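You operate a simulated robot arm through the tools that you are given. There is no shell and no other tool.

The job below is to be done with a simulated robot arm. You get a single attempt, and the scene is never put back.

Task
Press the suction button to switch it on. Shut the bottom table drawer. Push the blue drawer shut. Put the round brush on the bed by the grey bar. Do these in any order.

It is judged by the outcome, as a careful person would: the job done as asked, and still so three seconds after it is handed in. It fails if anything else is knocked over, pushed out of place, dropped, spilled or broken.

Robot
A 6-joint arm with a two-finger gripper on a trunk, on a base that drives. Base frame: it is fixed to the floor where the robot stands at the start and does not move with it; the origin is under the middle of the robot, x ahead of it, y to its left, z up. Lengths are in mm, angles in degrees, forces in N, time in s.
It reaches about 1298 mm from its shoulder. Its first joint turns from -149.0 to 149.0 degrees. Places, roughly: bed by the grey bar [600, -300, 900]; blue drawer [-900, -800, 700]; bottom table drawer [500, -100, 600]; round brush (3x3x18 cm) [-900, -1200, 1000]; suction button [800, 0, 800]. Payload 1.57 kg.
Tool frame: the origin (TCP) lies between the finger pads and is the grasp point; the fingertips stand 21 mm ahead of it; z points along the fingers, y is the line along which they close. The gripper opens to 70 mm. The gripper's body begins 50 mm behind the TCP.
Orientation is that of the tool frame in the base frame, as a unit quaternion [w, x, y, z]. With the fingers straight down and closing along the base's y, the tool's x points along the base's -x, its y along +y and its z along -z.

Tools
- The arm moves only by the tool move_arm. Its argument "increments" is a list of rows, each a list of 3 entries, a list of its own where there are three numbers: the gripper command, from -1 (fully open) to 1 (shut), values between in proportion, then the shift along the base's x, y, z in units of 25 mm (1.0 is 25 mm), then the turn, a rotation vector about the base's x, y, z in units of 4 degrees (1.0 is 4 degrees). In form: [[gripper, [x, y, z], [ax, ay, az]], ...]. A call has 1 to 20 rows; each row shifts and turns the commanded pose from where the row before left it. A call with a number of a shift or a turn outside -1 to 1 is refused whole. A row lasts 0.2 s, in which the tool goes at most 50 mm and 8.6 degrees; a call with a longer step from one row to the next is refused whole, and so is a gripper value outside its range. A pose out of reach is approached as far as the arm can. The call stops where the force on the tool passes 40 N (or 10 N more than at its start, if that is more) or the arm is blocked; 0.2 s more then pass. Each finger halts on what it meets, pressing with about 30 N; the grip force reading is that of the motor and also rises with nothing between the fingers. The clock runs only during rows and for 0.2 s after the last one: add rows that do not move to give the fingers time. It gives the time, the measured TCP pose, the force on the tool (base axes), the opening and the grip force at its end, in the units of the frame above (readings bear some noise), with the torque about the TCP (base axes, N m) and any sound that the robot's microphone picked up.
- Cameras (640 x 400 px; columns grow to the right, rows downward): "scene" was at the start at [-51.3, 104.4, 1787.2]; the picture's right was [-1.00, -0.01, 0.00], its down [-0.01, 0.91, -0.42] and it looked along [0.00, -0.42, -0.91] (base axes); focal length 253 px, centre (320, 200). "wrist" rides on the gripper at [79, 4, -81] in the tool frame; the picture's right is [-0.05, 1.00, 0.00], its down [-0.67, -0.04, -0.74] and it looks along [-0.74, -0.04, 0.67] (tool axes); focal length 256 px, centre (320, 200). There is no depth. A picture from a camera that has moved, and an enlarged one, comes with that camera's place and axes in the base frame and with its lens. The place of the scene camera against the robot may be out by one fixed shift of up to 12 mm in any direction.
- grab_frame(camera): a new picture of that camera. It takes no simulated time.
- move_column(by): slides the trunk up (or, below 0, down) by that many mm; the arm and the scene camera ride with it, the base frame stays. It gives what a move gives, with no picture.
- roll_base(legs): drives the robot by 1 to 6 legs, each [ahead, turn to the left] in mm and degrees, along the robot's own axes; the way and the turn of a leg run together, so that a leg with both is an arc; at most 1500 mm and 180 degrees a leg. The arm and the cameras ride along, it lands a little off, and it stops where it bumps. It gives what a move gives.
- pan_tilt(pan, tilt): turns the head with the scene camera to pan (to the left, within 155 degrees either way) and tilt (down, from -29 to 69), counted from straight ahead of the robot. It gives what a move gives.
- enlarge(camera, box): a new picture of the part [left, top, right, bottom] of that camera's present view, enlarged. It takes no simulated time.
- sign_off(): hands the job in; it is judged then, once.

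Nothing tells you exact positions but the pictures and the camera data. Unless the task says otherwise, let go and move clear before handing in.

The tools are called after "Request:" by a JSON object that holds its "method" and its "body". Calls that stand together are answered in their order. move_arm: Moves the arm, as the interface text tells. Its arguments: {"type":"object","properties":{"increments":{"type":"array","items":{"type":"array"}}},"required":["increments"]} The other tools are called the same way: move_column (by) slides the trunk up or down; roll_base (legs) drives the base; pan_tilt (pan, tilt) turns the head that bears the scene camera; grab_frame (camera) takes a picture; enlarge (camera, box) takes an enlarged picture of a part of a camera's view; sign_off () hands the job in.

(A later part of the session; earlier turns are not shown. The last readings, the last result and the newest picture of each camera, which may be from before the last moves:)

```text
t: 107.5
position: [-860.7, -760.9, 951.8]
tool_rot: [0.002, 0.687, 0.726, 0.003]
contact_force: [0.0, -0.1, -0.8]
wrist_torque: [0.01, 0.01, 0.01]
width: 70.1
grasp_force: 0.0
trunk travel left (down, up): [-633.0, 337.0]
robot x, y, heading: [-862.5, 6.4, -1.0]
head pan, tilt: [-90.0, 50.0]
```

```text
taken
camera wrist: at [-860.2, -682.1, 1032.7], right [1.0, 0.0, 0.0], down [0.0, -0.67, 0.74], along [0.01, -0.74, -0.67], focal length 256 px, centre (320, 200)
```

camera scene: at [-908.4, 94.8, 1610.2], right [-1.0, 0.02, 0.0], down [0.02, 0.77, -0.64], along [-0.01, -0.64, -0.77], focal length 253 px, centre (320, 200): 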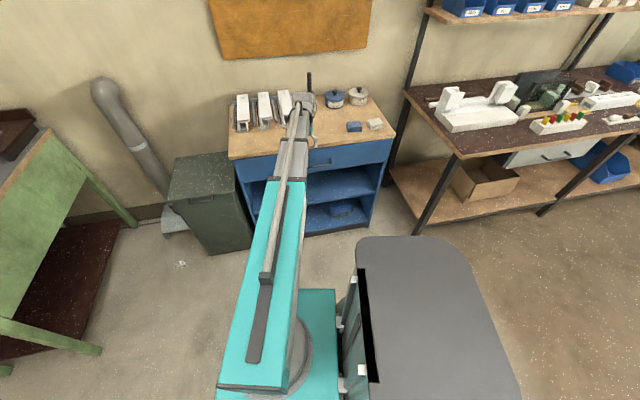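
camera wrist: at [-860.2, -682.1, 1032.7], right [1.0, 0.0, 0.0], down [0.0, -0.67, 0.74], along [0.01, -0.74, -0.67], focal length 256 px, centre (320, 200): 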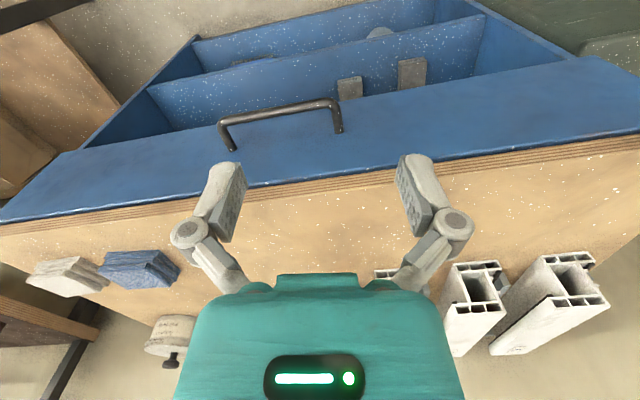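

The wrist view shows the cabinet top. Next I'll align the yaw with the boom, then tilt the tool to horizontal, checking the limits along the way.

Request:
{"method": "move_arm", "body": {"increments": [[-1, [0, 0, 0], [0, 0, -0.9]], [-1, [0, 0, 0], [0, 0, -0.85]], [-1, [0, 0, 0.02], [-1, 0.068, 0]], [-1, [0, 0, 0.055], [-1, 0.068, 0]], [-1, [0, 0, 0.09], [-1, 0.068, 0]], [-1, [0, 0, 0.13], [-1, 0.068, 0]], [-1, [0, 0, 0.165], [-1, 0.068, 0]], [-1, [0, 0, 0.2], [-1, 0.068, 0]], [-1, [0, 0, 0.232], [-1, 0.068, 0]], [-1, [0, 0, 0.265], [-1, 0.068, 0]], [-1, [0, 0, 0.296], [-1, 0.068, 0]], [-1, [0, 0, 0.327], [-1, 0.068, 0]], [-1, [0, 0, 0.355], [-1, 0.068, 0]], [-1, [0, 0, 0], [0, 0, 0]]]}}

Request:
{"method": "grab_frame", "body": {"camera": "wrist"}}

```text
t: 110.5
position: [-857.8, -761.8, 1004.4]
tool_rot: [0.257, 0.675, 0.635, -0.272]
contact_force: [0.3, -0.5, 0.2]
wrist_torque: [0.03, -0.01, 0.01]
width: 70.0
grasp_force: 0.0
trunk travel left (down, up): [-633.0, 337.0]
robot x, y, heading: [-859.1, 2.9, -1.2]
head pan, tilt: [-90.0, 50.0]
```

```text
taken
camera wrist: at [-847.2, -648.3, 1007.0], right [0.99, -0.1, 0.04], down [-0.03, 0.04, 1.0], along [-0.1, -0.99, 0.04], focal length 256 px, centre (320, 200)
```

wrist: 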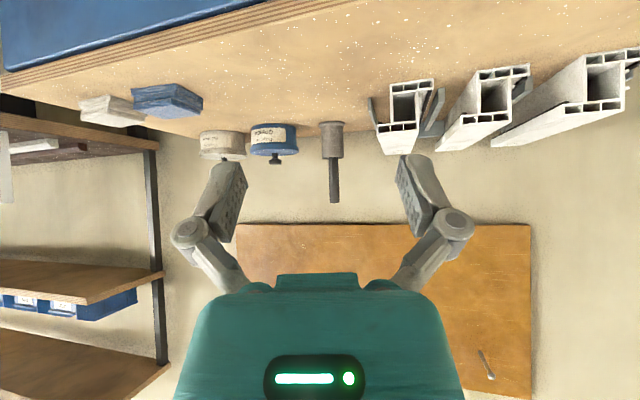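

The wrist camera now looks horizontally at the brush, confirming its handle at x≈-875, y≈-1236, rim z≈933, top z≈1036. I'll continue to horizontal, then yaw so the wrist stays clear of the white profile.

Request:
{"method": "move_arm", "body": {"increments": [[-1, [0, 0, 0.382], [-1, 0.068, 0]], [-1, [0, 0, 0.406], [-1, 0.068, 0]], [-1, [0, 0, 0.428], [-1, 0.068, 0]], [-1, [0, 0, 0.449], [-1, 0.068, 0]], [-1, [0, 0, 0.467], [-1, 0.068, 0]], [-1, [0, 0, 0.483], [-1, 0.068, 0]], [-1, [0, 0, 0.498], [-1, 0.068, 0]], [-1, [0, 0, 0.51], [-1, 0.068, 0]], [-1, [0, 0, 0.518], [-1, 0.068, 0]], [-1, [0, 0, 0.524], [-1, 0.068, 0]], [-1, [0, 0, 0.528], [-1, 0.068, 0]], [-1, [0, 0, 0.26], [-0.5, 0.034, 0]], [-1, [0, 0, 0], [0, 0, 0]]]}}

Request:
{"method": "grab_frame", "body": {"camera": "wrist"}}

Request:
{"method": "grab_frame", "body": {"camera": "scene"}}

```text
t: 113.3
position: [-859.5, -760.5, 1138.5]
tool_rot: [-0.484, -0.514, -0.484, 0.517]
contact_force: [-0.1, -0.5, -0.6]
wrist_torque: [0.0, -0.01, 0.01]
width: 70.0
grasp_force: 0.0
out of reach, approached as far as the arm can: row 11
trunk travel left (down, up): [-633.0, 337.0]
robot x, y, heading: [-856.8, 8.9, -1.2]
head pan, tilt: [-90.0, 50.0]
```

```text
taken
camera wrist: at [-849.1, -680.3, 1058.5], right [1.0, -0.07, 0.05], down [0.02, 0.75, 0.66], along [-0.08, -0.66, 0.75], focal length 256 px, centre (320, 200)
```

wrist: 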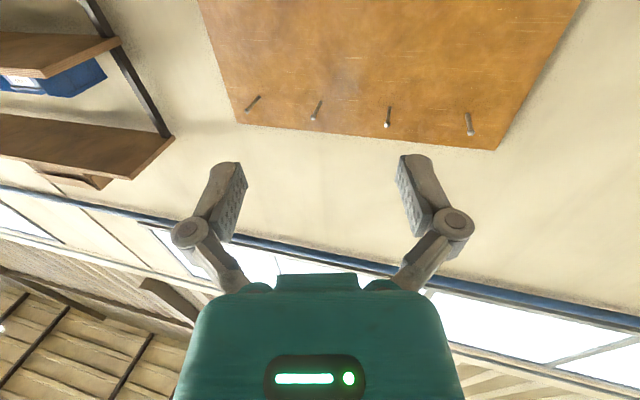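

```text
taken
camera scene: at [-908.4, 94.8, 1610.2], right [-1.0, 0.02, 0.0], down [0.02, 0.77, -0.64], along [-0.01, -0.64, -0.77], focal length 253 px, centre (320, 200)
```

scene: 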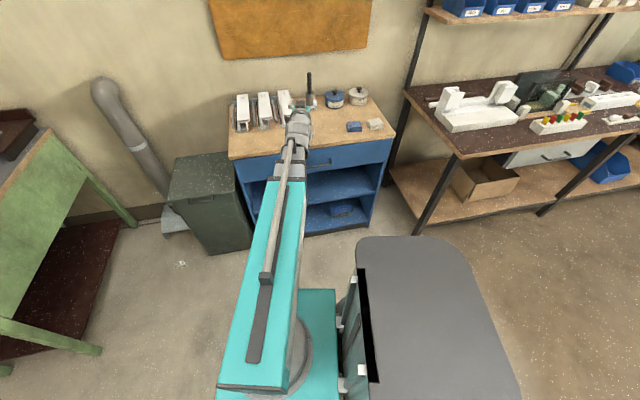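

The tool is horizontal. I'll yaw it 16° so it points along (0.21, -0.98), then move at this safe height to a pre-grasp point about 105 mm short of the handle.

Request:
{"method": "move_arm", "body": {"increments": [[-1, [0, 0, 0], [0, 0, 1]], [-1, [0, 0, 0], [0, 0, 1]], [-1, [0, 0, 0], [0, 0, 1]], [-1, [0, 0, 0], [0, 0, 1]], [-1, [-0.12, -0.95, 0], [0, 0, 0]], [-1, [-0.12, -0.95, 0], [0, 0, 0]], [-1, [-0.12, -0.95, 0], [0, 0, 0]], [-1, [-0.12, -0.95, 0], [0, 0, 0]], [-1, [-0.12, -0.95, 0], [0, 0, 0]], [-1, [-0.12, -0.95, 0], [0, 0, 0]], [-1, [-0.12, -0.95, 0], [0, 0, 0]], [-1, [-0.12, -0.95, 0], [0, 0, 0]], [-1, [-0.12, -0.95, 0], [0, 0, 0]], [-1, [-0.12, -0.95, 0], [0, 0, 0]], [-1, [-0.12, -0.95, 0], [0, 0, 0]], [-1, [-0.12, -0.95, 0], [0, 0, 0]], [-1, [-0.12, -0.95, 0], [0, 0, 0]], [-1, [0, 0, 0], [0, 0, 0]]]}}

Request:
{"method": "grab_frame", "body": {"camera": "scene"}}

Request:
{"method": "enlarge", "body": {"camera": "scene", "box": [220, 50, 400, 170]}}

```text
t: 117.2
position: [-901.6, -1071.2, 1124.0]
tool_rot: [0.497, 0.501, 0.534, -0.466]
contact_force: [-0.4, 0.2, 0.6]
wrist_torque: [-0.06, 0.0, 0.01]
width: 69.8
grasp_force: 0.1
out of reach, approached as far as the arm can: row 1, 2, 3
trunk travel left (down, up): [-633.0, 337.0]
robot x, y, heading: [-860.5, 5.8, -1.3]
head pan, tilt: [-90.0, 50.0]
```

```text
taken
camera scene: at [-908.4, 94.6, 1610.2], right [-1.0, 0.02, 0.0], down [0.02, 0.77, -0.64], along [-0.01, -0.64, -0.77], focal length 253 px, centre (320, 200)
```

scene: 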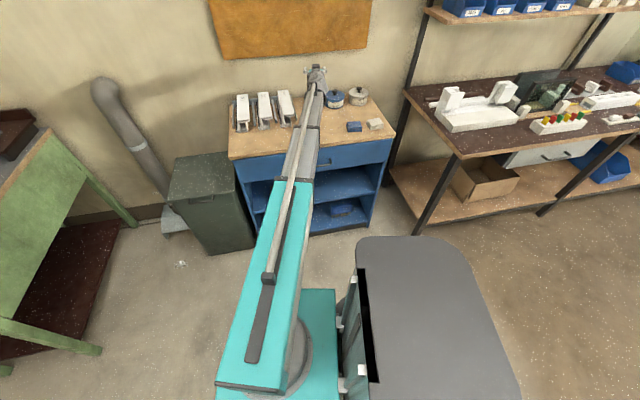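

```text
3.33 times, centred on (310, 110) of scene
camera zoom: at [-908.4, 94.6, 1610.2], right [-1.0, 0.02, 0.0], down [0.02, 0.77, -0.64], along [-0.01, -0.64, -0.77], focal length 842 px, centre (353, 500)
```

zoom: 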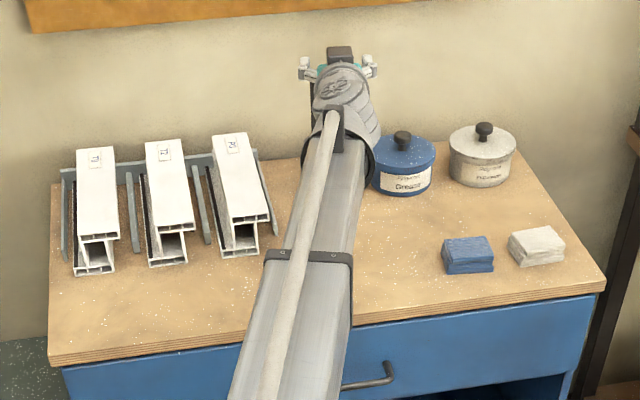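

The tool settled pointing along (0.06, -1.0, -0.07), which still leaves about 30 mm to the white profile. I'll go to the pre-grasp point and lower the trunk to handle height.

Request:
{"method": "move_arm", "body": {"increments": [[-1, [0.25, -0.77, 0], [0, 0, 0]], [-1, [0.25, -0.77, 0], [0, 0, 0]], [-1, [0.25, -0.77, 0], [0, 0, 0]], [-1, [0, 0, 0], [0, 0, 0]]]}}

Request:
{"method": "grab_frame", "body": {"camera": "wrist"}}

Request:
{"method": "enlarge", "body": {"camera": "scene", "box": [250, 50, 370, 130]}}

```text
t: 118.2
position: [-883.9, -1127.6, 1125.1]
tool_rot: [0.496, 0.501, 0.534, -0.466]
contact_force: [-0.3, -0.9, 0.4]
wrist_torque: [-0.04, 0.02, 0.01]
width: 70.1
grasp_force: 0.0
trunk travel left (down, up): [-633.0, 337.0]
robot x, y, heading: [-856.7, 7.3, -1.3]
head pan, tilt: [-90.0, 50.0]
```

```text
taken
camera wrist: at [-885.0, -1040.7, 1050.8], right [1.0, 0.06, 0.05], down [-0.08, 0.69, 0.72], along [0.01, -0.72, 0.69], focal length 256 px, centre (320, 200)
```

wrist: 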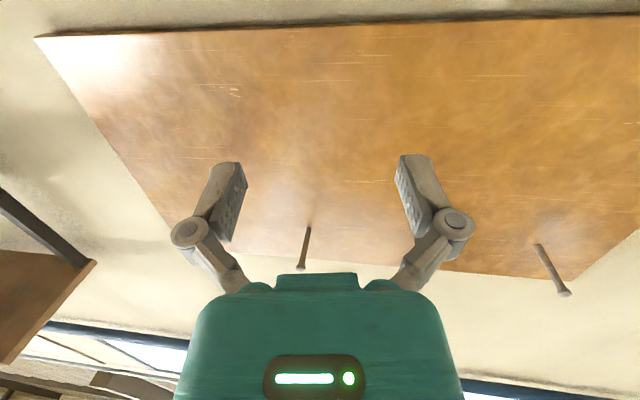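

```text
5.00 times, centred on (310, 90) of scene
camera zoom: at [-908.4, 94.6, 1610.2], right [-1.0, 0.02, 0.0], down [0.02, 0.77, -0.64], along [-0.01, -0.64, -0.77], focal length 1263 px, centre (370, 750)
```

zoom: 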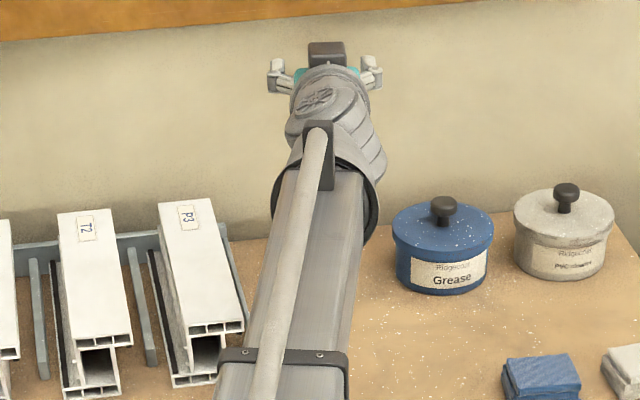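

Request:
{"method": "move_column", "body": {"by": -121}}

Request:
{"method": "grab_frame", "body": {"camera": "wrist"}}

Request:
{"method": "enlarge", "body": {"camera": "scene", "box": [250, 30, 370, 110]}}

```text
t: 119.7
position: [-883.8, -1127.7, 1003.9]
tool_rot: [0.497, 0.501, 0.534, -0.466]
contact_force: [0.1, 0.1, -0.2]
wrist_torque: [-0.01, -0.02, 0.01]
width: 70.1
grasp_force: 0.1
trunk travel left (down, up): [-512.0, 458.0]
robot x, y, heading: [-854.8, 5.1, -1.3]
head pan, tilt: [-90.0, 50.0]
```

```text
taken
camera wrist: at [-885.0, -1040.5, 929.9], right [1.0, 0.06, 0.05], down [-0.08, 0.69, 0.72], along [0.01, -0.72, 0.69], focal length 256 px, centre (320, 200)
```

wrist: 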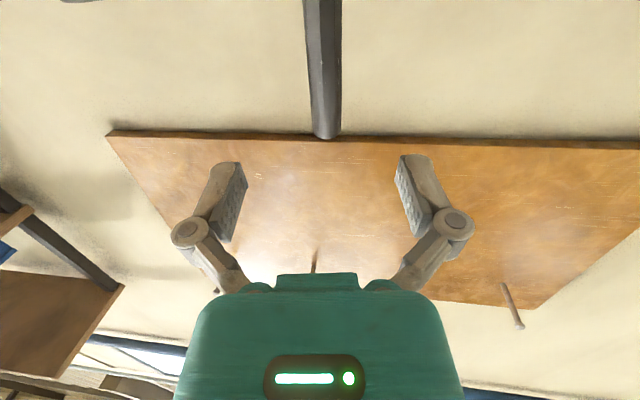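

```text
5.00 times, centred on (310, 70) of scene
camera zoom: at [-908.4, 94.8, 1489.2], right [-1.0, 0.02, 0.0], down [0.02, 0.77, -0.64], along [-0.01, -0.64, -0.77], focal length 1263 px, centre (370, 850)
```

zoom: 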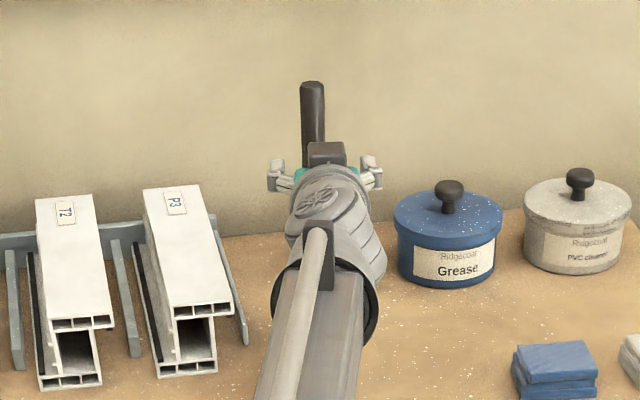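

The brush handle is now visible right between the fingers' line, at about x≈-873, y≈-1230. I'll advance 104 mm and close.

Request:
{"method": "move_arm", "body": {"increments": [[-1, [0.065, -0.69, 0], [0, 0, 0]], [-1, [0.065, -0.69, 0], [0, 0, 0]], [-1, [0.065, -0.69, 0], [0, 0, 0]], [-1, [0.065, -0.69, 0], [0, 0, 0]], [-1, [0.065, -0.69, 0], [0, 0, 0]], [-1, [0.065, -0.69, 0], [0, 0, 0]], [-1, [0, 0, 0], [0, 0, 0]]]}}

Request:
{"method": "grab_frame", "body": {"camera": "wrist"}}

Request:
{"method": "enlarge", "body": {"camera": "scene", "box": [250, 30, 370, 110]}}

```text
t: 121.3
position: [-873.9, -1231.0, 1002.8]
tool_rot: [0.497, 0.501, 0.533, -0.466]
contact_force: [-0.7, -1.2, 0.0]
wrist_torque: [0.0, 0.02, -0.01]
width: 70.0
grasp_force: 0.1
trunk travel left (down, up): [-512.0, 458.0]
robot x, y, heading: [-855.3, 5.0, -1.2]
head pan, tilt: [-90.0, 50.0]
```

```text
taken
camera wrist: at [-874.3, -1144.3, 929.8], right [1.0, 0.06, 0.05], down [-0.08, 0.69, 0.72], along [0.01, -0.72, 0.69], focal length 256 px, centre (320, 200)
```

wrist: 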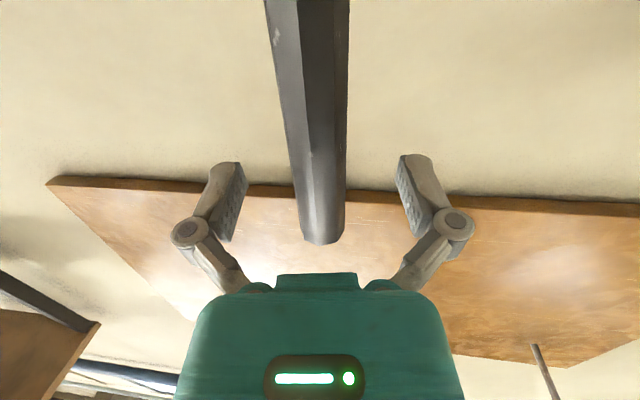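

```text
5.00 times, centred on (310, 70) of scene
camera zoom: at [-908.4, 94.6, 1489.2], right [-1.0, 0.02, 0.0], down [0.02, 0.77, -0.64], along [-0.01, -0.64, -0.77], focal length 1263 px, centre (370, 850)
```

zoom: 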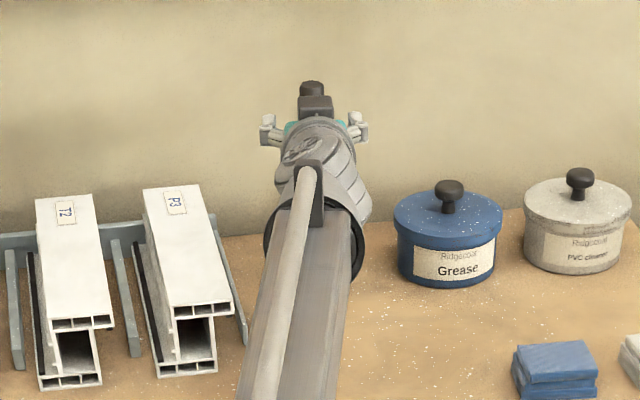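

The handle is centred between the pads. Closing now.

Request:
{"method": "move_arm", "body": {"increments": [[0, [0, 0, 0], [0, 0, 0]], [1, [0, 0, 0], [0, 0, 0]], [1, [0, 0, 0], [0, 0, 0]], [1, [0, 0, 0], [0, 0, 0]], [1, [0, 0, 0], [0, 0, 0]], [1, [0, 0, 0], [0, 0, 0]]]}}

Request:
{"method": "grab_frame", "body": {"camera": "wrist"}}

```text
t: 122.7
position: [-873.4, -1230.7, 1003.5]
tool_rot: [0.496, 0.502, 0.533, -0.467]
contact_force: [-0.3, 0.6, -0.4]
wrist_torque: [0.0, 0.03, -0.01]
width: 22.1
grasp_force: 30.0
trunk travel left (down, up): [-512.0, 458.0]
robot x, y, heading: [-860.6, 7.3, -1.5]
head pan, tilt: [-90.0, 50.0]
```

```text
taken
camera wrist: at [-874.5, -1144.2, 929.9], right [1.0, 0.06, 0.05], down [-0.08, 0.69, 0.72], along [0.01, -0.72, 0.69], focal length 256 px, centre (320, 200)
```

wrist: 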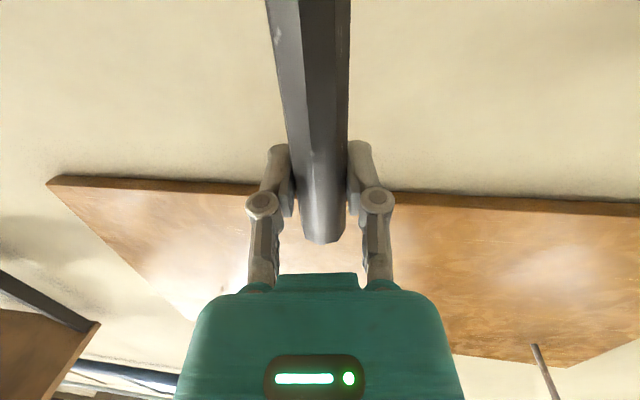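

Gripped at 22 mm with 30 N. I'll lift slowly with the trunk and check that the cup stays put.

Request:
{"method": "move_column", "body": {"by": 40}}

Request:
{"method": "grab_frame", "body": {"camera": "wrist"}}

Request:
{"method": "enlarge", "body": {"camera": "scene", "box": [250, 30, 370, 110]}}

```text
t: 123.5
position: [-872.6, -1231.4, 1043.1]
tool_rot: [0.497, 0.501, 0.534, -0.466]
contact_force: [0.4, 0.2, 0.1]
wrist_torque: [0.03, -0.01, 0.02]
width: 22.2
grasp_force: 30.0
trunk travel left (down, up): [-552.0, 418.0]
robot x, y, heading: [-857.7, 9.3, -1.2]
head pan, tilt: [-90.0, 50.0]
```

```text
taken
camera wrist: at [-874.4, -1144.4, 969.8], right [1.0, 0.06, 0.05], down [-0.08, 0.69, 0.72], along [0.01, -0.72, 0.69], focal length 256 px, centre (320, 200)
```

wrist: 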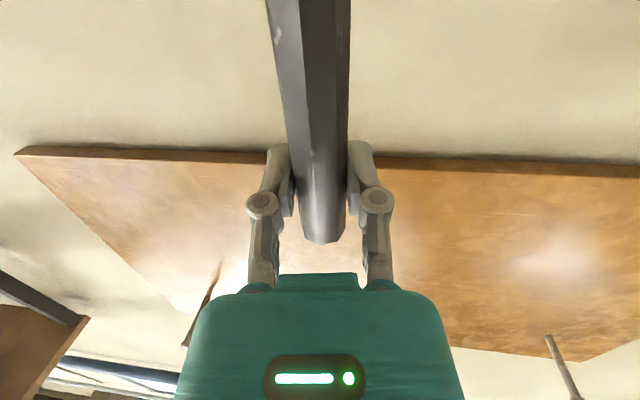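

```text
5.00 times, centred on (310, 70) of scene
camera zoom: at [-908.4, 94.5, 1529.3], right [-1.0, 0.02, 0.0], down [0.02, 0.77, -0.64], along [-0.01, -0.64, -0.77], focal length 1263 px, centre (370, 850)
```

zoom: 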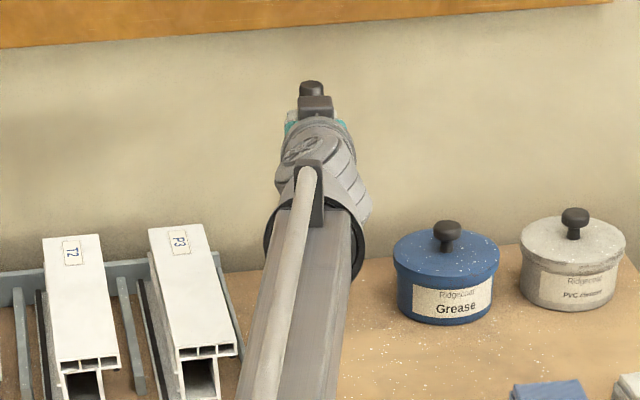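

Request:
{"method": "move_column", "body": {"by": 130}}

Request:
{"method": "move_arm", "body": {"increments": [[1, [0, 0.5, 0], [0, 0, 0]], [1, [0, 0.8, 0], [0, 0, 0]], [1, [0, 0.8, 0], [0, 0, 0]], [1, [0, 0.8, 0], [0, 0, 0]], [1, [0, 0.8, 0], [0, 0, 0]], [1, [0, 0.8, 0], [0, 0, 0]], [1, [0, 0, 0], [0, 0, 0]]]}}

Request:
{"method": "grab_frame", "body": {"camera": "wrist"}}

Request:
{"method": "enlarge", "body": {"camera": "scene", "box": [220, 40, 400, 160]}}

```text
t: 125.1
position: [-873.6, -1231.5, 1173.4]
tool_rot: [0.497, 0.501, 0.534, -0.466]
contact_force: [0.0, 0.3, -0.9]
wrist_torque: [0.03, 0.0, -0.01]
width: 22.0
grasp_force: 29.5
trunk travel left (down, up): [-682.0, 288.0]
robot x, y, heading: [-860.4, 7.0, -1.0]
head pan, tilt: [-90.0, 50.0]
```

```text
t: 126.7
position: [-874.1, -1119.0, 1173.5]
tool_rot: [0.498, 0.501, 0.533, -0.467]
contact_force: [-0.3, 0.0, 0.8]
wrist_torque: [0.01, 0.01, 0.03]
width: 21.9
grasp_force: 30.0
trunk travel left (down, up): [-682.0, 288.0]
robot x, y, heading: [-858.9, 9.7, -1.4]
head pan, tilt: [-90.0, 50.0]
```

```text
taken
camera wrist: at [-874.6, -1032.7, 1099.9], right [1.0, 0.06, 0.05], down [-0.08, 0.69, 0.72], along [0.01, -0.72, 0.69], focal length 256 px, centre (320, 200)
```

wrist: 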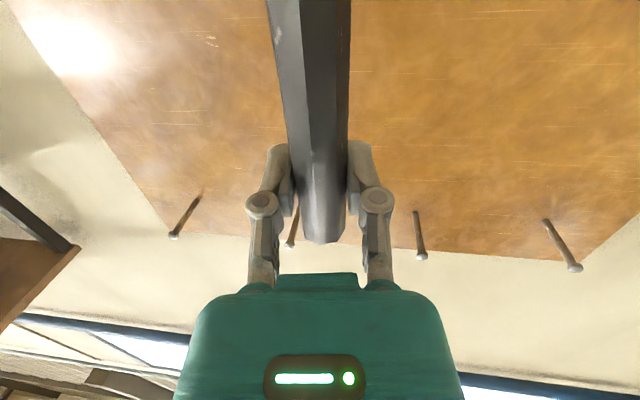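

```text
3.33 times, centred on (310, 100) of scene
camera zoom: at [-908.4, 94.8, 1659.2], right [-1.0, 0.02, 0.0], down [0.02, 0.77, -0.64], along [-0.01, -0.64, -0.77], focal length 842 px, centre (353, 533)
```

zoom: 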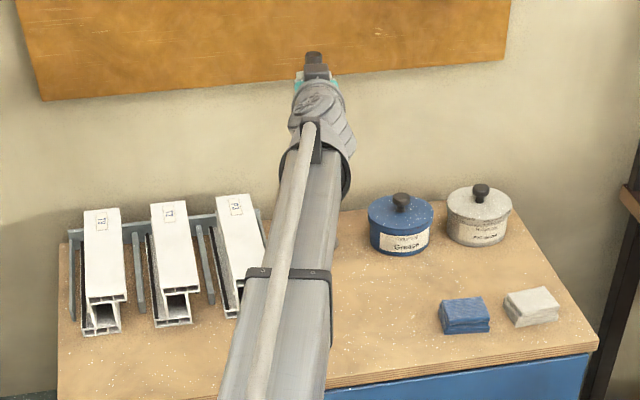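

Request:
{"method": "move_arm", "body": {"increments": [[1, [0, 0.9, 0], [0, 0, 0]], [1, [0, 0.9, 0], [0, 0, 0]], [1, [0, 0.9, 0], [0, 0, 0]], [1, [0, 0.9, 0], [0, 0, 0]], [1, [0, 0.9, 0], [0, 0, 0]], [1, [0, 0.9, 0], [0, 0, 0]], [1, [0, 0.9, 0], [0, 0, 0]], [1, [0, 0.9, 0], [0, 0, 0]], [1, [0, 0.9, 0], [0, 0, 0]], [1, [0, 0.9, 0], [0, 0, 0]], [1, [0, 0.9, 0], [0, 0, 0]], [1, [0, 0, 0], [0, 0, 0]]]}}

Request:
{"method": "enlarge", "body": {"camera": "scene", "box": [220, 40, 400, 160]}}

```text
t: 129.3
position: [-872.5, -872.0, 1173.8]
tool_rot: [0.497, 0.501, 0.534, -0.466]
contact_force: [0.6, 0.3, -0.7]
wrist_torque: [-0.01, -0.02, 0.01]
width: 22.1
grasp_force: 29.9
trunk travel left (down, up): [-682.0, 288.0]
robot x, y, heading: [-856.1, 6.6, -0.9]
head pan, tilt: [-90.0, 50.0]
```

```text
3.33 times, centred on (310, 100) of scene
camera zoom: at [-908.4, 94.9, 1659.2], right [-1.0, 0.02, 0.0], down [0.02, 0.77, -0.64], along [-0.01, -0.64, -0.77], focal length 842 px, centre (353, 533)
```

zoom: 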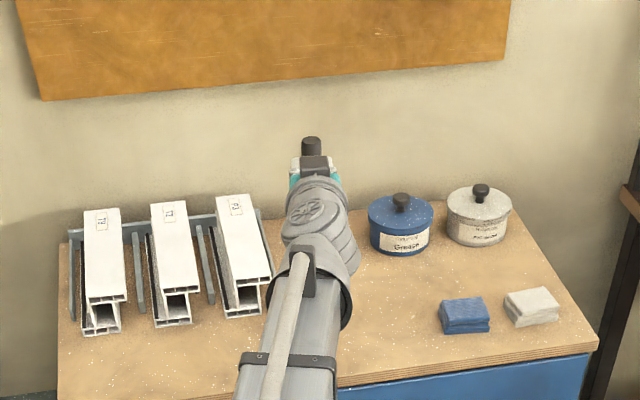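

I can't see the cup behind the wrist yet. I'll retract a bit more and rotate the tool back down by 90°, so the brush comes to lie horizontally.

Request:
{"method": "move_arm", "body": {"increments": [[1, [0, 0.9, -0.5], [1, 0.064, 0]], [1, [0, 0.9, -0.51], [1, 0.064, 0]], [1, [0, 0.9, -0.506], [1, 0.064, 0]], [1, [0, 0.9, -0.497], [1, 0.064, 0]], [1, [0, 0.9, -0.484], [1, 0.064, 0]], [1, [0, 0, -0.47], [1, 0.064, 0]], [1, [0, 0, -0.452], [1, 0.064, 0]], [1, [0, 0, -0.433], [1, 0.064, 0]], [1, [0, 0, -0.411], [1, 0.064, 0]], [1, [0, 0, -0.388], [1, 0.064, 0]], [1, [0, 0, -0.362], [1, 0.064, 0]], [1, [0, 0, 0], [0, 0, 0]]]}}

Request:
{"method": "grab_frame", "body": {"camera": "wrist"}}

Request:
{"method": "grab_frame", "body": {"camera": "scene"}}

```text
t: 131.9
position: [-874.8, -757.0, 1048.2]
tool_rot: [0.26, 0.639, 0.682, -0.244]
contact_force: [-0.4, -0.6, -0.8]
wrist_torque: [-0.03, 0.03, 0.0]
width: 22.1
grasp_force: 29.5
out of reach, approached as far as the arm can: row 4, 9
trunk travel left (down, up): [-682.0, 288.0]
robot x, y, heading: [-857.1, 8.1, -1.2]
head pan, tilt: [-90.0, 50.0]
```

```text
taken
camera wrist: at [-877.2, -644.3, 1055.3], right [1.0, 0.02, 0.03], down [-0.03, 0.0, 1.0], along [0.02, -1.0, 0.0], focal length 256 px, centre (320, 200)
```

wrist: 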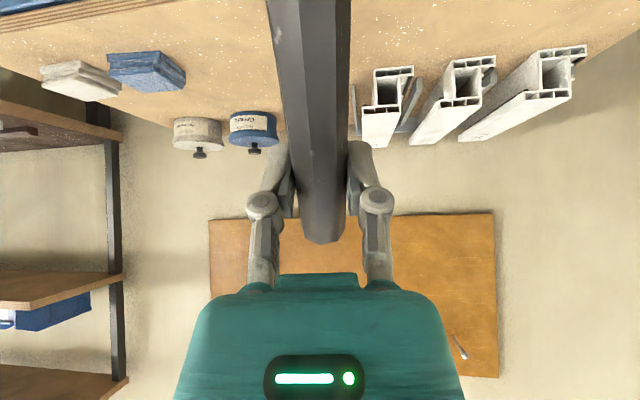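

```text
taken
camera scene: at [-908.4, 94.7, 1659.2], right [-1.0, 0.02, 0.0], down [0.02, 0.77, -0.64], along [-0.01, -0.64, -0.77], focal length 253 px, centre (320, 200)
```

scene: 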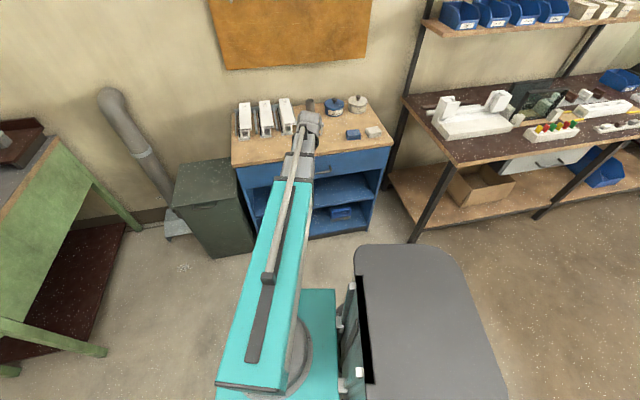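

Request:
{"method": "enlarge", "body": {"camera": "scene", "box": [270, 80, 390, 160]}}

Request:
{"method": "move_arm", "body": {"increments": [[1, [0, 0, -0.336], [1, 0.064, 0]], [1, [0, 0, -0.307], [1, 0.064, 0]], [1, [0, 0, -0.277], [1, 0.064, 0]], [1, [0, 0, -0.245], [1, 0.064, 0]], [1, [0, 0, -0.212], [1, 0.064, 0]], [1, [0, 0, -0.179], [1, 0.064, 0]], [1, [0, 0, -0.144], [1, 0.064, 0]], [1, [0, 0, -0.108], [1, 0.064, 0]], [1, [0, 0, -0.073], [1, 0.064, 0]], [1, [0, 0, -0.04], [1, 0.064, 0]], [1, [0, 0, 0], [0.5, 0.03, 0]], [1, [0, 0, 0], [0, 0, 0]]]}}

Request:
{"method": "grab_frame", "body": {"camera": "wrist"}}

Request:
{"method": "enlarge", "body": {"camera": "scene", "box": [270, 80, 390, 180]}}

```text
5.00 times, centred on (330, 120) of scene
camera zoom: at [-908.4, 94.7, 1659.2], right [-1.0, 0.02, 0.0], down [0.02, 0.77, -0.64], along [-0.01, -0.64, -0.77], focal length 1263 px, centre (270, 600)
```

zoom: 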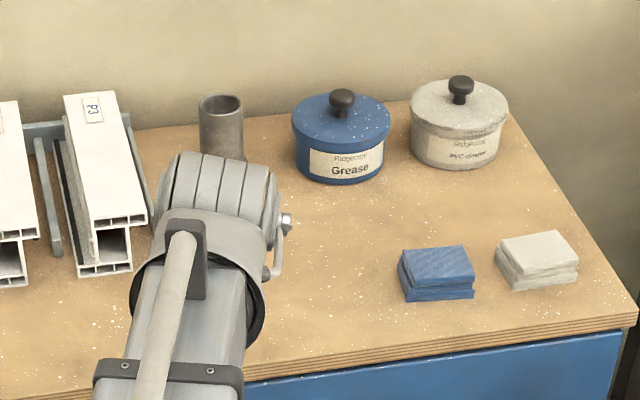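

```text
t: 134.5
position: [-872.6, -757.5, 1001.7]
tool_rot: [-0.003, 0.684, 0.73, 0.001]
contact_force: [0.0, 0.1, -0.1]
wrist_torque: [-0.02, -0.02, 0.0]
width: 21.9
grasp_force: 29.6
trunk travel left (down, up): [-682.0, 288.0]
robot x, y, heading: [-857.4, 9.7, -1.3]
head pan, tilt: [-90.0, 50.0]
```

```text
taken
camera wrist: at [-873.5, -678.9, 1081.9], right [1.0, 0.01, 0.0], down [0.01, -0.67, 0.74], along [0.01, -0.74, -0.67], focal length 256 px, centre (320, 200)
```

wrist: 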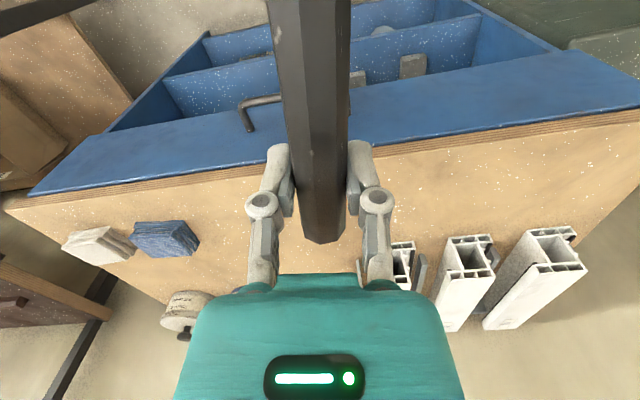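

```text
4.00 times, centred on (330, 130) of scene
camera zoom: at [-908.4, 94.7, 1659.2], right [-1.0, 0.02, 0.0], down [0.02, 0.77, -0.64], along [-0.01, -0.64, -0.77], focal length 1011 px, centre (280, 480)
```

zoom: 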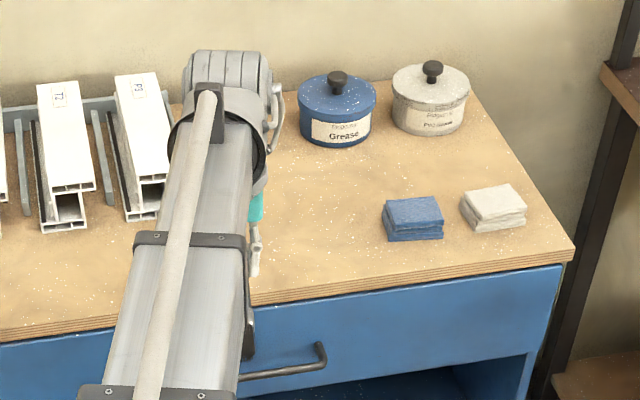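

The cup stayed in place and the brush is held firmly, now horizontal with its head towards the robot. I'll swing the arm to the front, raise it and drive back towards the table.

Request:
{"method": "move_arm", "body": {"increments": [[1, [0.995, 0.708, 0], [0, 0, 0]], [1, [0.995, 0.708, 0], [0, 0, 0]], [1, [0.995, 0.708, 0], [0, 0, 0]], [1, [0.995, 0.708, 0], [0, 0, 0]], [1, [0.995, 0.708, 0], [0, 0, 0]], [1, [0.995, 0.708, 0], [0, 0, 0]], [1, [0.995, 0.708, 0], [0, 0, 0]], [1, [0.995, 0.708, 0], [0, 0, 0]], [1, [0.995, 0.708, 0], [0, 0, 0]], [1, [0.995, 0.708, 0], [0, 0, 0]], [1, [0.995, 0.708, 0], [0, 0, 0]], [1, [0.995, 0.708, 0], [0, 0, 0]], [1, [0.995, 0.708, 0], [0, 0, 0]], [1, [0.995, 0.708, 0], [0, 0, 0]], [1, [0.995, 0.708, 0], [0, 0, 0]], [1, [0.995, 0.708, 0], [0, 0, 0]], [1, [0.995, 0.708, 0], [0, 0, 0]], [1, [0.995, 0.708, 0], [0, 0, 0]], [1, [0.995, 0.708, 0], [0, 0, 0]], [1, [0.995, 0.708, 0], [0, 0, 0]]]}}

Request:
{"method": "move_arm", "body": {"increments": [[1, [0.995, 0.708, 0], [0, 0, 0]], [1, [0.995, 0.708, 0], [0, 0, 0]], [1, [0.995, 0.708, 0], [0, 0, 0]], [1, [0.6, 0.9, 0], [0, 0, 0]], [1, [0.5, 0.95, 0], [0, 0, 0]], [1, [0.4, 0.95, 0], [0, 0, 0]], [1, [0, 0, 0], [0, 0, 0]]]}}

Request:
{"method": "move_column", "body": {"by": 80}}

Request:
{"method": "grab_frame", "body": {"camera": "scene"}}

Request:
{"method": "grab_frame", "body": {"camera": "wrist"}}

```text
t: 138.7
position: [-373.9, -405.2, 1000.1]
tool_rot: [-0.002, 0.684, 0.729, 0.0]
contact_force: [-0.3, -0.3, -0.4]
wrist_torque: [-0.05, 0.03, 0.04]
width: 22.2
grasp_force: 30.3
out of reach, approached as far as the arm can: row 5, 12
trunk travel left (down, up): [-682.0, 288.0]
robot x, y, heading: [-859.6, 9.4, -1.2]
head pan, tilt: [-90.0, 50.0]
```

```text
t: 140.3
position: [-264.0, -279.3, 1000.1]
tool_rot: [-0.002, 0.684, 0.729, 0.001]
contact_force: [-0.1, 0.2, -1.4]
wrist_torque: [-0.03, 0.01, 0.02]
width: 21.9
grasp_force: 30.0
trunk travel left (down, up): [-682.0, 288.0]
robot x, y, heading: [-859.7, 5.4, -1.2]
head pan, tilt: [-90.0, 50.0]
```

```text
t: 141.4
position: [-262.4, -279.8, 1080.5]
tool_rot: [-0.002, 0.684, 0.73, 0.001]
contact_force: [0.2, 0.1, -0.8]
wrist_torque: [-0.02, 0.0, -0.01]
width: 22.1
grasp_force: 29.6
trunk travel left (down, up): [-762.0, 208.0]
robot x, y, heading: [-858.8, 4.8, -1.2]
head pan, tilt: [-90.0, 50.0]
```

```text
taken
camera scene: at [-908.0, 94.8, 1739.2], right [-1.0, 0.02, 0.0], down [0.02, 0.77, -0.64], along [-0.01, -0.64, -0.77], focal length 253 px, centre (320, 200)
```

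scene: 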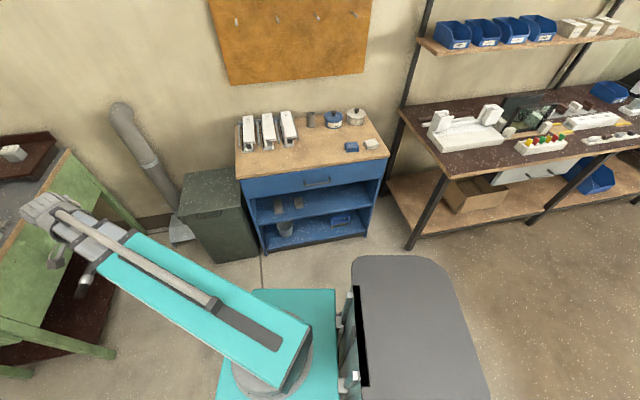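

```text
taken
camera wrist: at [-264.2, -199.9, 1161.8], right [1.0, 0.01, 0.0], down [0.01, -0.67, 0.74], along [0.01, -0.74, -0.67], focal length 256 px, centre (320, 200)
```

wrist: 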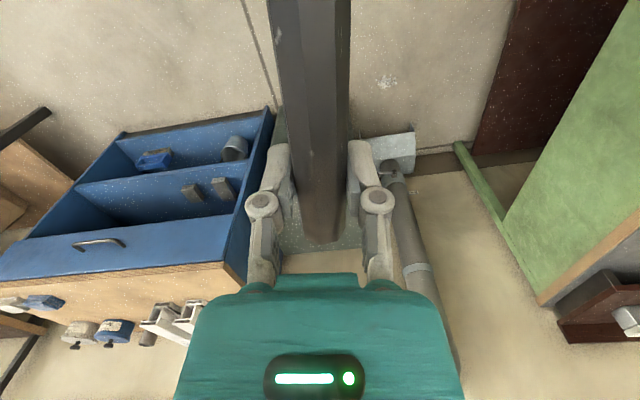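

Everything on the cabinet is in place and the drawer is shut. I'll drive forward towards the table.

Request:
{"method": "roll_base", "body": {"legs": [[400, 1.2]]}}

Request:
{"method": "pan_tilt", "body": {"pan": -20, "tilt": 55}}

Request:
{"method": "grab_frame", "body": {"camera": "scene"}}

```text
t: 144.4
position: [146.2, -265.2, 1080.1]
tool_rot: [-0.001, 0.674, 0.739, 0.001]
contact_force: [-0.3, -0.6, -0.4]
wrist_torque: [-0.03, -0.01, -0.04]
width: 22.1
grasp_force: 29.5
trunk travel left (down, up): [-762.0, 208.0]
robot x, y, heading: [-456.6, 2.5, 0.7]
head pan, tilt: [-90.0, 50.0]
```

```text
t: 145.8
position: [145.6, -265.1, 1080.6]
tool_rot: [-0.001, 0.674, 0.739, 0.001]
contact_force: [0.6, -0.1, -0.1]
wrist_torque: [-0.03, -0.02, 0.01]
width: 21.9
grasp_force: 30.2
trunk travel left (down, up): [-762.0, 208.0]
robot x, y, heading: [-460.8, 2.3, 0.7]
head pan, tilt: [-20.0, 55.0]
```

```text
taken
camera scene: at [-442.9, 142.2, 1732.7], right [-0.33, -0.94, 0.0], down [-0.77, 0.27, -0.57], along [0.54, -0.19, -0.82], focal length 253 px, centre (320, 200)
```

scene: 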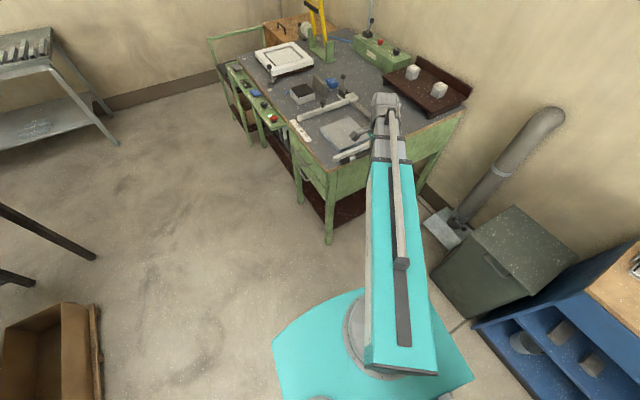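

Request:
{"method": "roll_base", "body": {"legs": [[330, -0.6]]}}

Request:
{"method": "grab_frame", "body": {"camera": "wrist"}}

Request:
{"method": "grab_frame", "body": {"camera": "scene"}}

Request:
{"method": "enlarge", "body": {"camera": "scene", "box": [260, 60, 440, 180]}}

```text
t: 148.3
position: [474.0, -267.2, 1081.0]
tool_rot: [-0.001, 0.677, 0.736, 0.0]
contact_force: [0.5, -0.1, -0.4]
wrist_torque: [-0.04, 0.01, -0.01]
width: 22.0
grasp_force: 29.7
trunk travel left (down, up): [-762.0, 208.0]
robot x, y, heading: [-129.6, 6.4, -0.2]
head pan, tilt: [-20.0, 55.0]
```

```text
taken
camera wrist: at [470.3, -187.6, 1161.7], right [1.0, 0.03, 0.0], down [0.02, -0.67, 0.74], along [0.02, -0.74, -0.67], focal length 256 px, centre (320, 200)
```

wrist: 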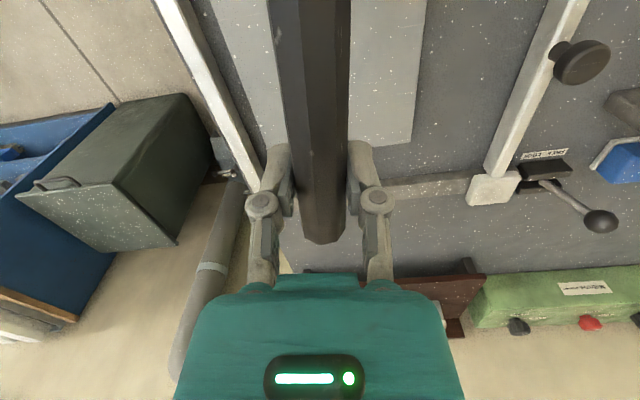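

```text
taken
camera scene: at [-111.6, 146.4, 1732.7], right [-0.34, -0.94, 0.0], down [-0.77, 0.28, -0.57], along [0.54, -0.2, -0.82], focal length 253 px, centre (320, 200)
```

scene: 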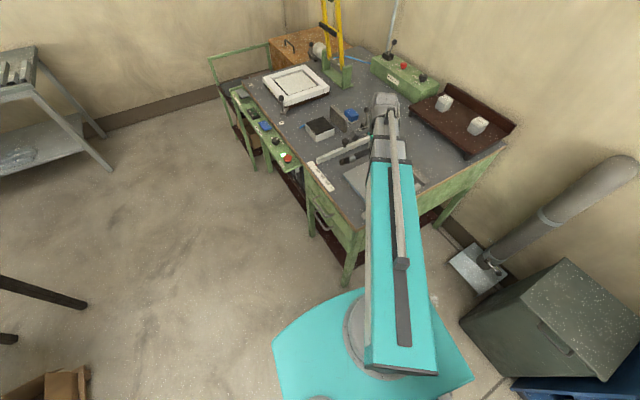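

```text
3.33 times, centred on (350, 120) of scene
camera zoom: at [-111.6, 146.4, 1732.7], right [-0.34, -0.94, 0.0], down [-0.77, 0.28, -0.57], along [0.54, -0.2, -0.82], focal length 842 px, centre (220, 467)
```

zoom: 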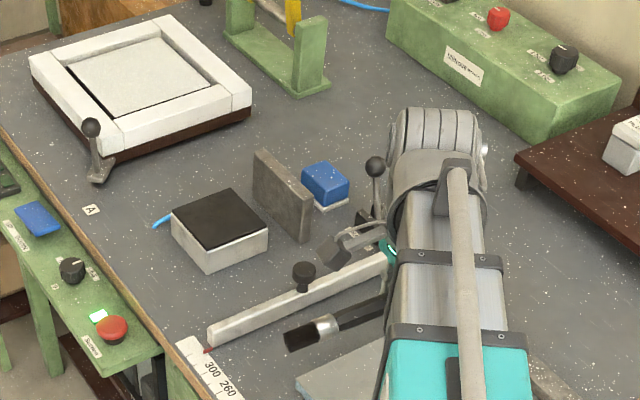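

The brush (dark bristles, metal ferrule, hex handle) is held level above the plate. The plate's +x edge runs from (596, -381) to about (559, -200). Your rough place lies towards the grey stop bar, so I'll lay the brush on the plate along its bar-side half, aligned with the plate.

Request:
{"method": "move_arm", "body": {"increments": [[1, [0.76, -0.66, 0], [0, 0, 0.84]], [1, [0.76, -0.66, 0], [0, 0, 0.84]], [1, [0.76, -0.66, 0], [0, 0, 0]], [1, [0.76, -0.66, 0], [0, 0, 0]], [1, [0.76, -0.66, 0], [0, 0, 0]], [1, [0, 0, 0], [0, 0, 0]]]}}

Request:
{"method": "move_column", "body": {"by": -110}}

Request:
{"method": "grab_frame", "body": {"camera": "wrist"}}

Request:
{"method": "pan_tilt", "body": {"pan": -8, "tilt": 50}}

Request:
{"method": "enlarge", "body": {"camera": "scene", "box": [300, 80, 480, 220]}}

```text
t: 149.8
position: [570.0, -351.3, 1081.7]
tool_rot: [-0.002, 0.632, 0.775, 0.0]
contact_force: [1.1, -0.7, -0.7]
wrist_torque: [-0.04, -0.01, 0.01]
width: 22.1
grasp_force: 30.3
trunk travel left (down, up): [-762.0, 208.0]
robot x, y, heading: [-130.2, 4.5, -0.1]
head pan, tilt: [-20.0, 55.0]
```

```text
t: 151.2
position: [568.9, -350.2, 969.9]
tool_rot: [-0.002, 0.632, 0.775, 0.001]
contact_force: [-0.2, -0.1, -0.8]
wrist_torque: [-0.03, 0.0, 0.0]
width: 21.8
grasp_force: 30.3
trunk travel left (down, up): [-652.0, 318.0]
robot x, y, heading: [-128.9, 8.6, -0.0]
head pan, tilt: [-20.0, 55.0]
```

```text
taken
camera wrist: at [557.5, -272.3, 1051.9], right [0.99, 0.15, 0.0], down [0.1, -0.66, 0.74], along [0.11, -0.73, -0.67], focal length 256 px, centre (320, 200)
```

wrist: 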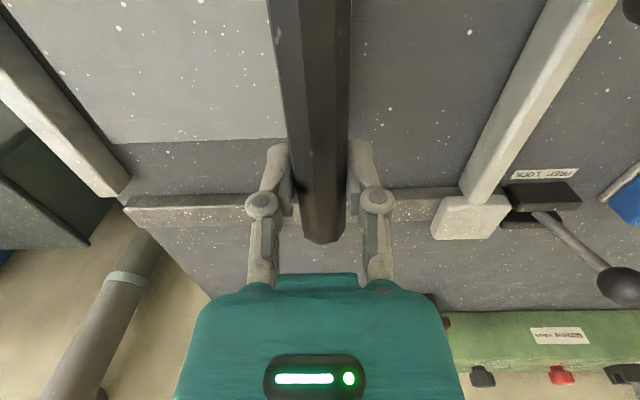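

```text
t: 151.9
position: [569.7, -350.8, 971.0]
tool_rot: [-0.002, 0.632, 0.775, 0.0]
contact_force: [-0.1, 0.7, -1.0]
wrist_torque: [-0.02, 0.02, -0.01]
width: 22.0
grasp_force: 30.2
trunk travel left (down, up): [-652.0, 318.0]
robot x, y, heading: [-125.6, 10.4, 0.1]
head pan, tilt: [-8.0, 50.0]
```

```text
2.86 times, centred on (390, 150) of scene
camera zoom: at [-103.4, 160.3, 1629.2], right [-0.14, -0.99, 0.0], down [-0.76, 0.11, -0.64], along [0.64, -0.09, -0.77], focal length 722 px, centre (120, 343)
```

zoom: 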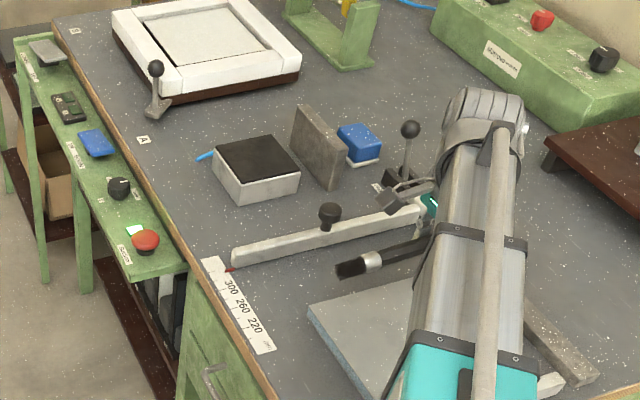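

The plate's edge lies just under the handle's right side, as computed. I'll lower towards the plate.

Request:
{"method": "move_column", "body": {"by": -55}}

Request:
{"method": "grab_frame", "body": {"camera": "wrist"}}

Request:
{"method": "enlarge", "body": {"camera": "scene", "box": [300, 80, 480, 220]}}

```text
t: 152.9
position: [569.5, -350.6, 917.1]
tool_rot: [-0.002, 0.632, 0.775, 0.001]
contact_force: [-0.4, 0.5, -0.8]
wrist_torque: [0.0, -0.06, 0.01]
width: 22.1
grasp_force: 29.9
trunk travel left (down, up): [-597.0, 373.0]
robot x, y, heading: [-128.6, 4.9, -0.0]
head pan, tilt: [-8.0, 50.0]
```

```text
taken
camera wrist: at [557.5, -272.3, 996.8], right [0.99, 0.15, 0.0], down [0.1, -0.66, 0.74], along [0.11, -0.73, -0.67], focal length 256 px, centre (320, 200)
```

wrist: 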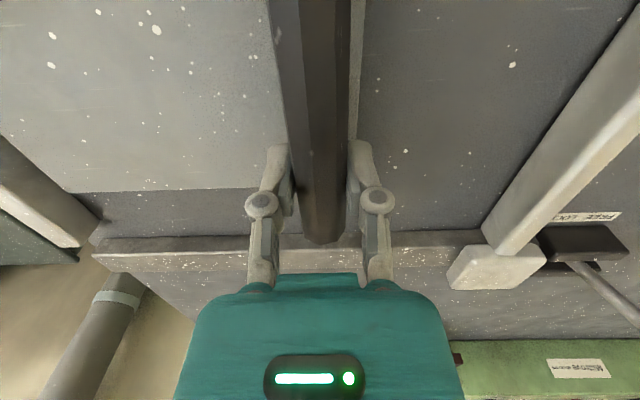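

```text
2.86 times, centred on (390, 150) of scene
camera zoom: at [-103.5, 160.4, 1574.2], right [-0.14, -0.99, 0.0], down [-0.76, 0.11, -0.64], along [0.64, -0.09, -0.77], focal length 722 px, centre (120, 343)
```

zoom: 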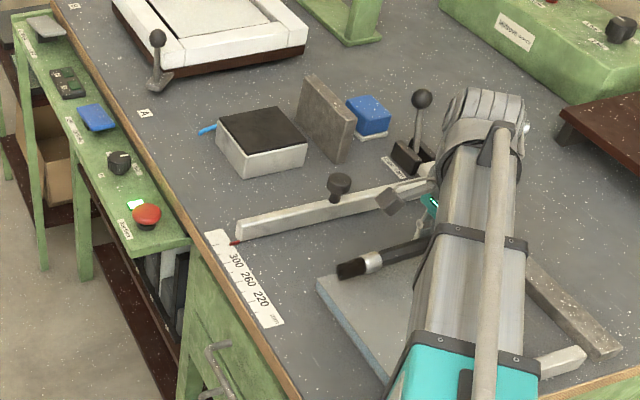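

The head end is about 13–20 mm inside the plate edge. I'll shift 12 mm further in for a safe margin, then lower to contact.

Request:
{"method": "move_arm", "body": {"increments": [[1, [-0.536, 0.216, 0], [0, 0, 0]], [1, [0, 0, 0], [0, 0, 0]]]}}

Request:
{"method": "move_column", "body": {"by": -6}}

Request:
{"method": "move_column", "body": {"by": -3}}

Request:
{"method": "enlarge", "body": {"camera": "scene", "box": [360, 120, 460, 200]}}

```text
t: 153.5
position: [555.1, -346.7, 916.6]
tool_rot: [-0.001, 0.632, 0.775, 0.001]
contact_force: [0.1, -0.1, -0.4]
wrist_torque: [-0.03, -0.03, 0.04]
width: 21.8
grasp_force: 29.8
trunk travel left (down, up): [-597.0, 373.0]
robot x, y, heading: [-130.2, 4.9, -0.1]
head pan, tilt: [-8.0, 50.0]
```

```text
t: 154.0
position: [556.3, -345.1, 909.6]
tool_rot: [-0.001, 0.632, 0.775, 0.0]
contact_force: [-0.9, -0.5, -0.2]
wrist_torque: [-0.04, -0.01, 0.01]
width: 22.1
grasp_force: 30.1
trunk travel left (down, up): [-591.0, 379.0]
robot x, y, heading: [-129.5, 8.8, -0.1]
head pan, tilt: [-8.0, 50.0]
```

```text
t: 154.5
position: [555.7, -345.4, 906.2]
tool_rot: [-0.001, 0.631, 0.775, 0.0]
contact_force: [0.2, 0.1, -0.6]
wrist_torque: [-0.02, -0.01, 0.02]
width: 21.8
grasp_force: 30.3
trunk travel left (down, up): [-588.0, 382.0]
robot x, y, heading: [-128.2, 5.5, -0.2]
head pan, tilt: [-8.0, 50.0]
```

```text
5.00 times, centred on (410, 160) of scene
camera zoom: at [-103.4, 160.3, 1565.2], right [-0.14, -0.99, 0.0], down [-0.76, 0.11, -0.64], along [0.64, -0.09, -0.77], focal length 1263 px, centre (-130, 400)
```

zoom: 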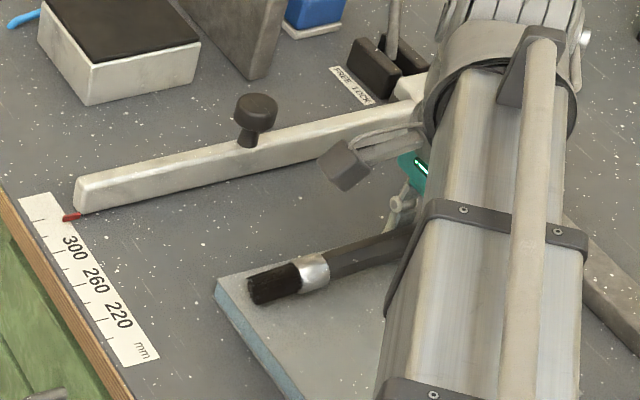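

Request:
{"method": "move_column", "body": {"by": -3}}

Request:
{"method": "move_column", "body": {"by": -3}}

Request:
{"method": "move_column", "body": {"by": -3}}

Request:
{"method": "enlarge", "body": {"camera": "scene", "box": [360, 120, 460, 200]}}

Request:
{"method": "grab_frame", "body": {"camera": "wrist"}}

```text
t: 155.1
position: [555.1, -346.5, 903.3]
tool_rot: [-0.002, 0.632, 0.775, 0.0]
contact_force: [-0.2, 0.3, -0.2]
wrist_torque: [-0.02, -0.03, -0.03]
width: 22.2
grasp_force: 30.3
trunk travel left (down, up): [-585.0, 385.0]
robot x, y, heading: [-126.2, 7.4, -0.2]
head pan, tilt: [-8.0, 50.0]
```

```text
t: 155.6
position: [553.7, -346.3, 901.1]
tool_rot: [-0.001, 0.633, 0.774, 0.001]
contact_force: [-0.4, -1.6, 7.3]
wrist_torque: [0.63, 0.12, -0.03]
width: 22.1
grasp_force: 30.1
trunk travel left (down, up): [-582.0, 388.0]
robot x, y, heading: [-130.3, 7.8, -0.0]
head pan, tilt: [-8.0, 50.0]
```

```text
t: 156.1
position: [554.5, -346.4, 900.3]
tool_rot: [0.0, 0.632, 0.775, 0.001]
contact_force: [0.1, 0.5, 26.0]
wrist_torque: [0.17, 0.14, 0.07]
width: 22.2
grasp_force: 30.3
trunk travel left (down, up): [-580.0, 390.0]
robot x, y, heading: [-128.7, 4.2, 0.0]
head pan, tilt: [-8.0, 50.0]
stopped: the force on the tool passed its limit at 43 N (the readings are from after the stop); the commanded pose is now the measured one
```

```text
5.00 times, centred on (410, 160) of scene
camera zoom: at [-106.0, 161.7, 1557.1], right [-0.14, -0.99, 0.0], down [-0.76, 0.11, -0.64], along [0.64, -0.09, -0.76], focal length 1263 px, centre (-130, 400)
```

zoom: 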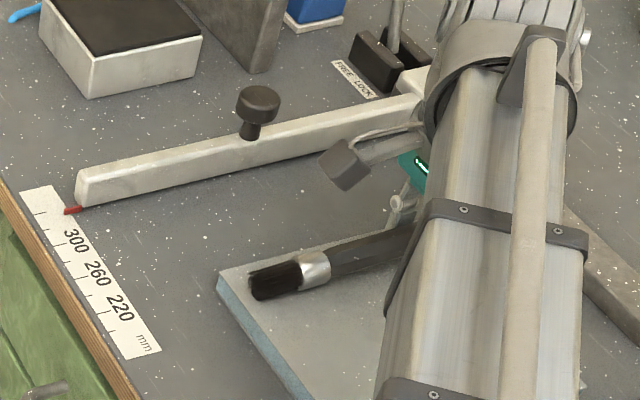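

```text
taken
camera wrist: at [543.0, -267.4, 981.2], right [0.99, 0.15, 0.0], down [0.1, -0.66, 0.74], along [0.11, -0.74, -0.67], focal length 256 px, centre (320, 200)
```

wrist: 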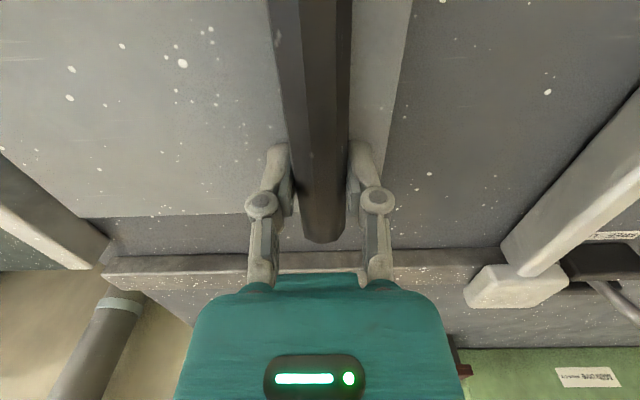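

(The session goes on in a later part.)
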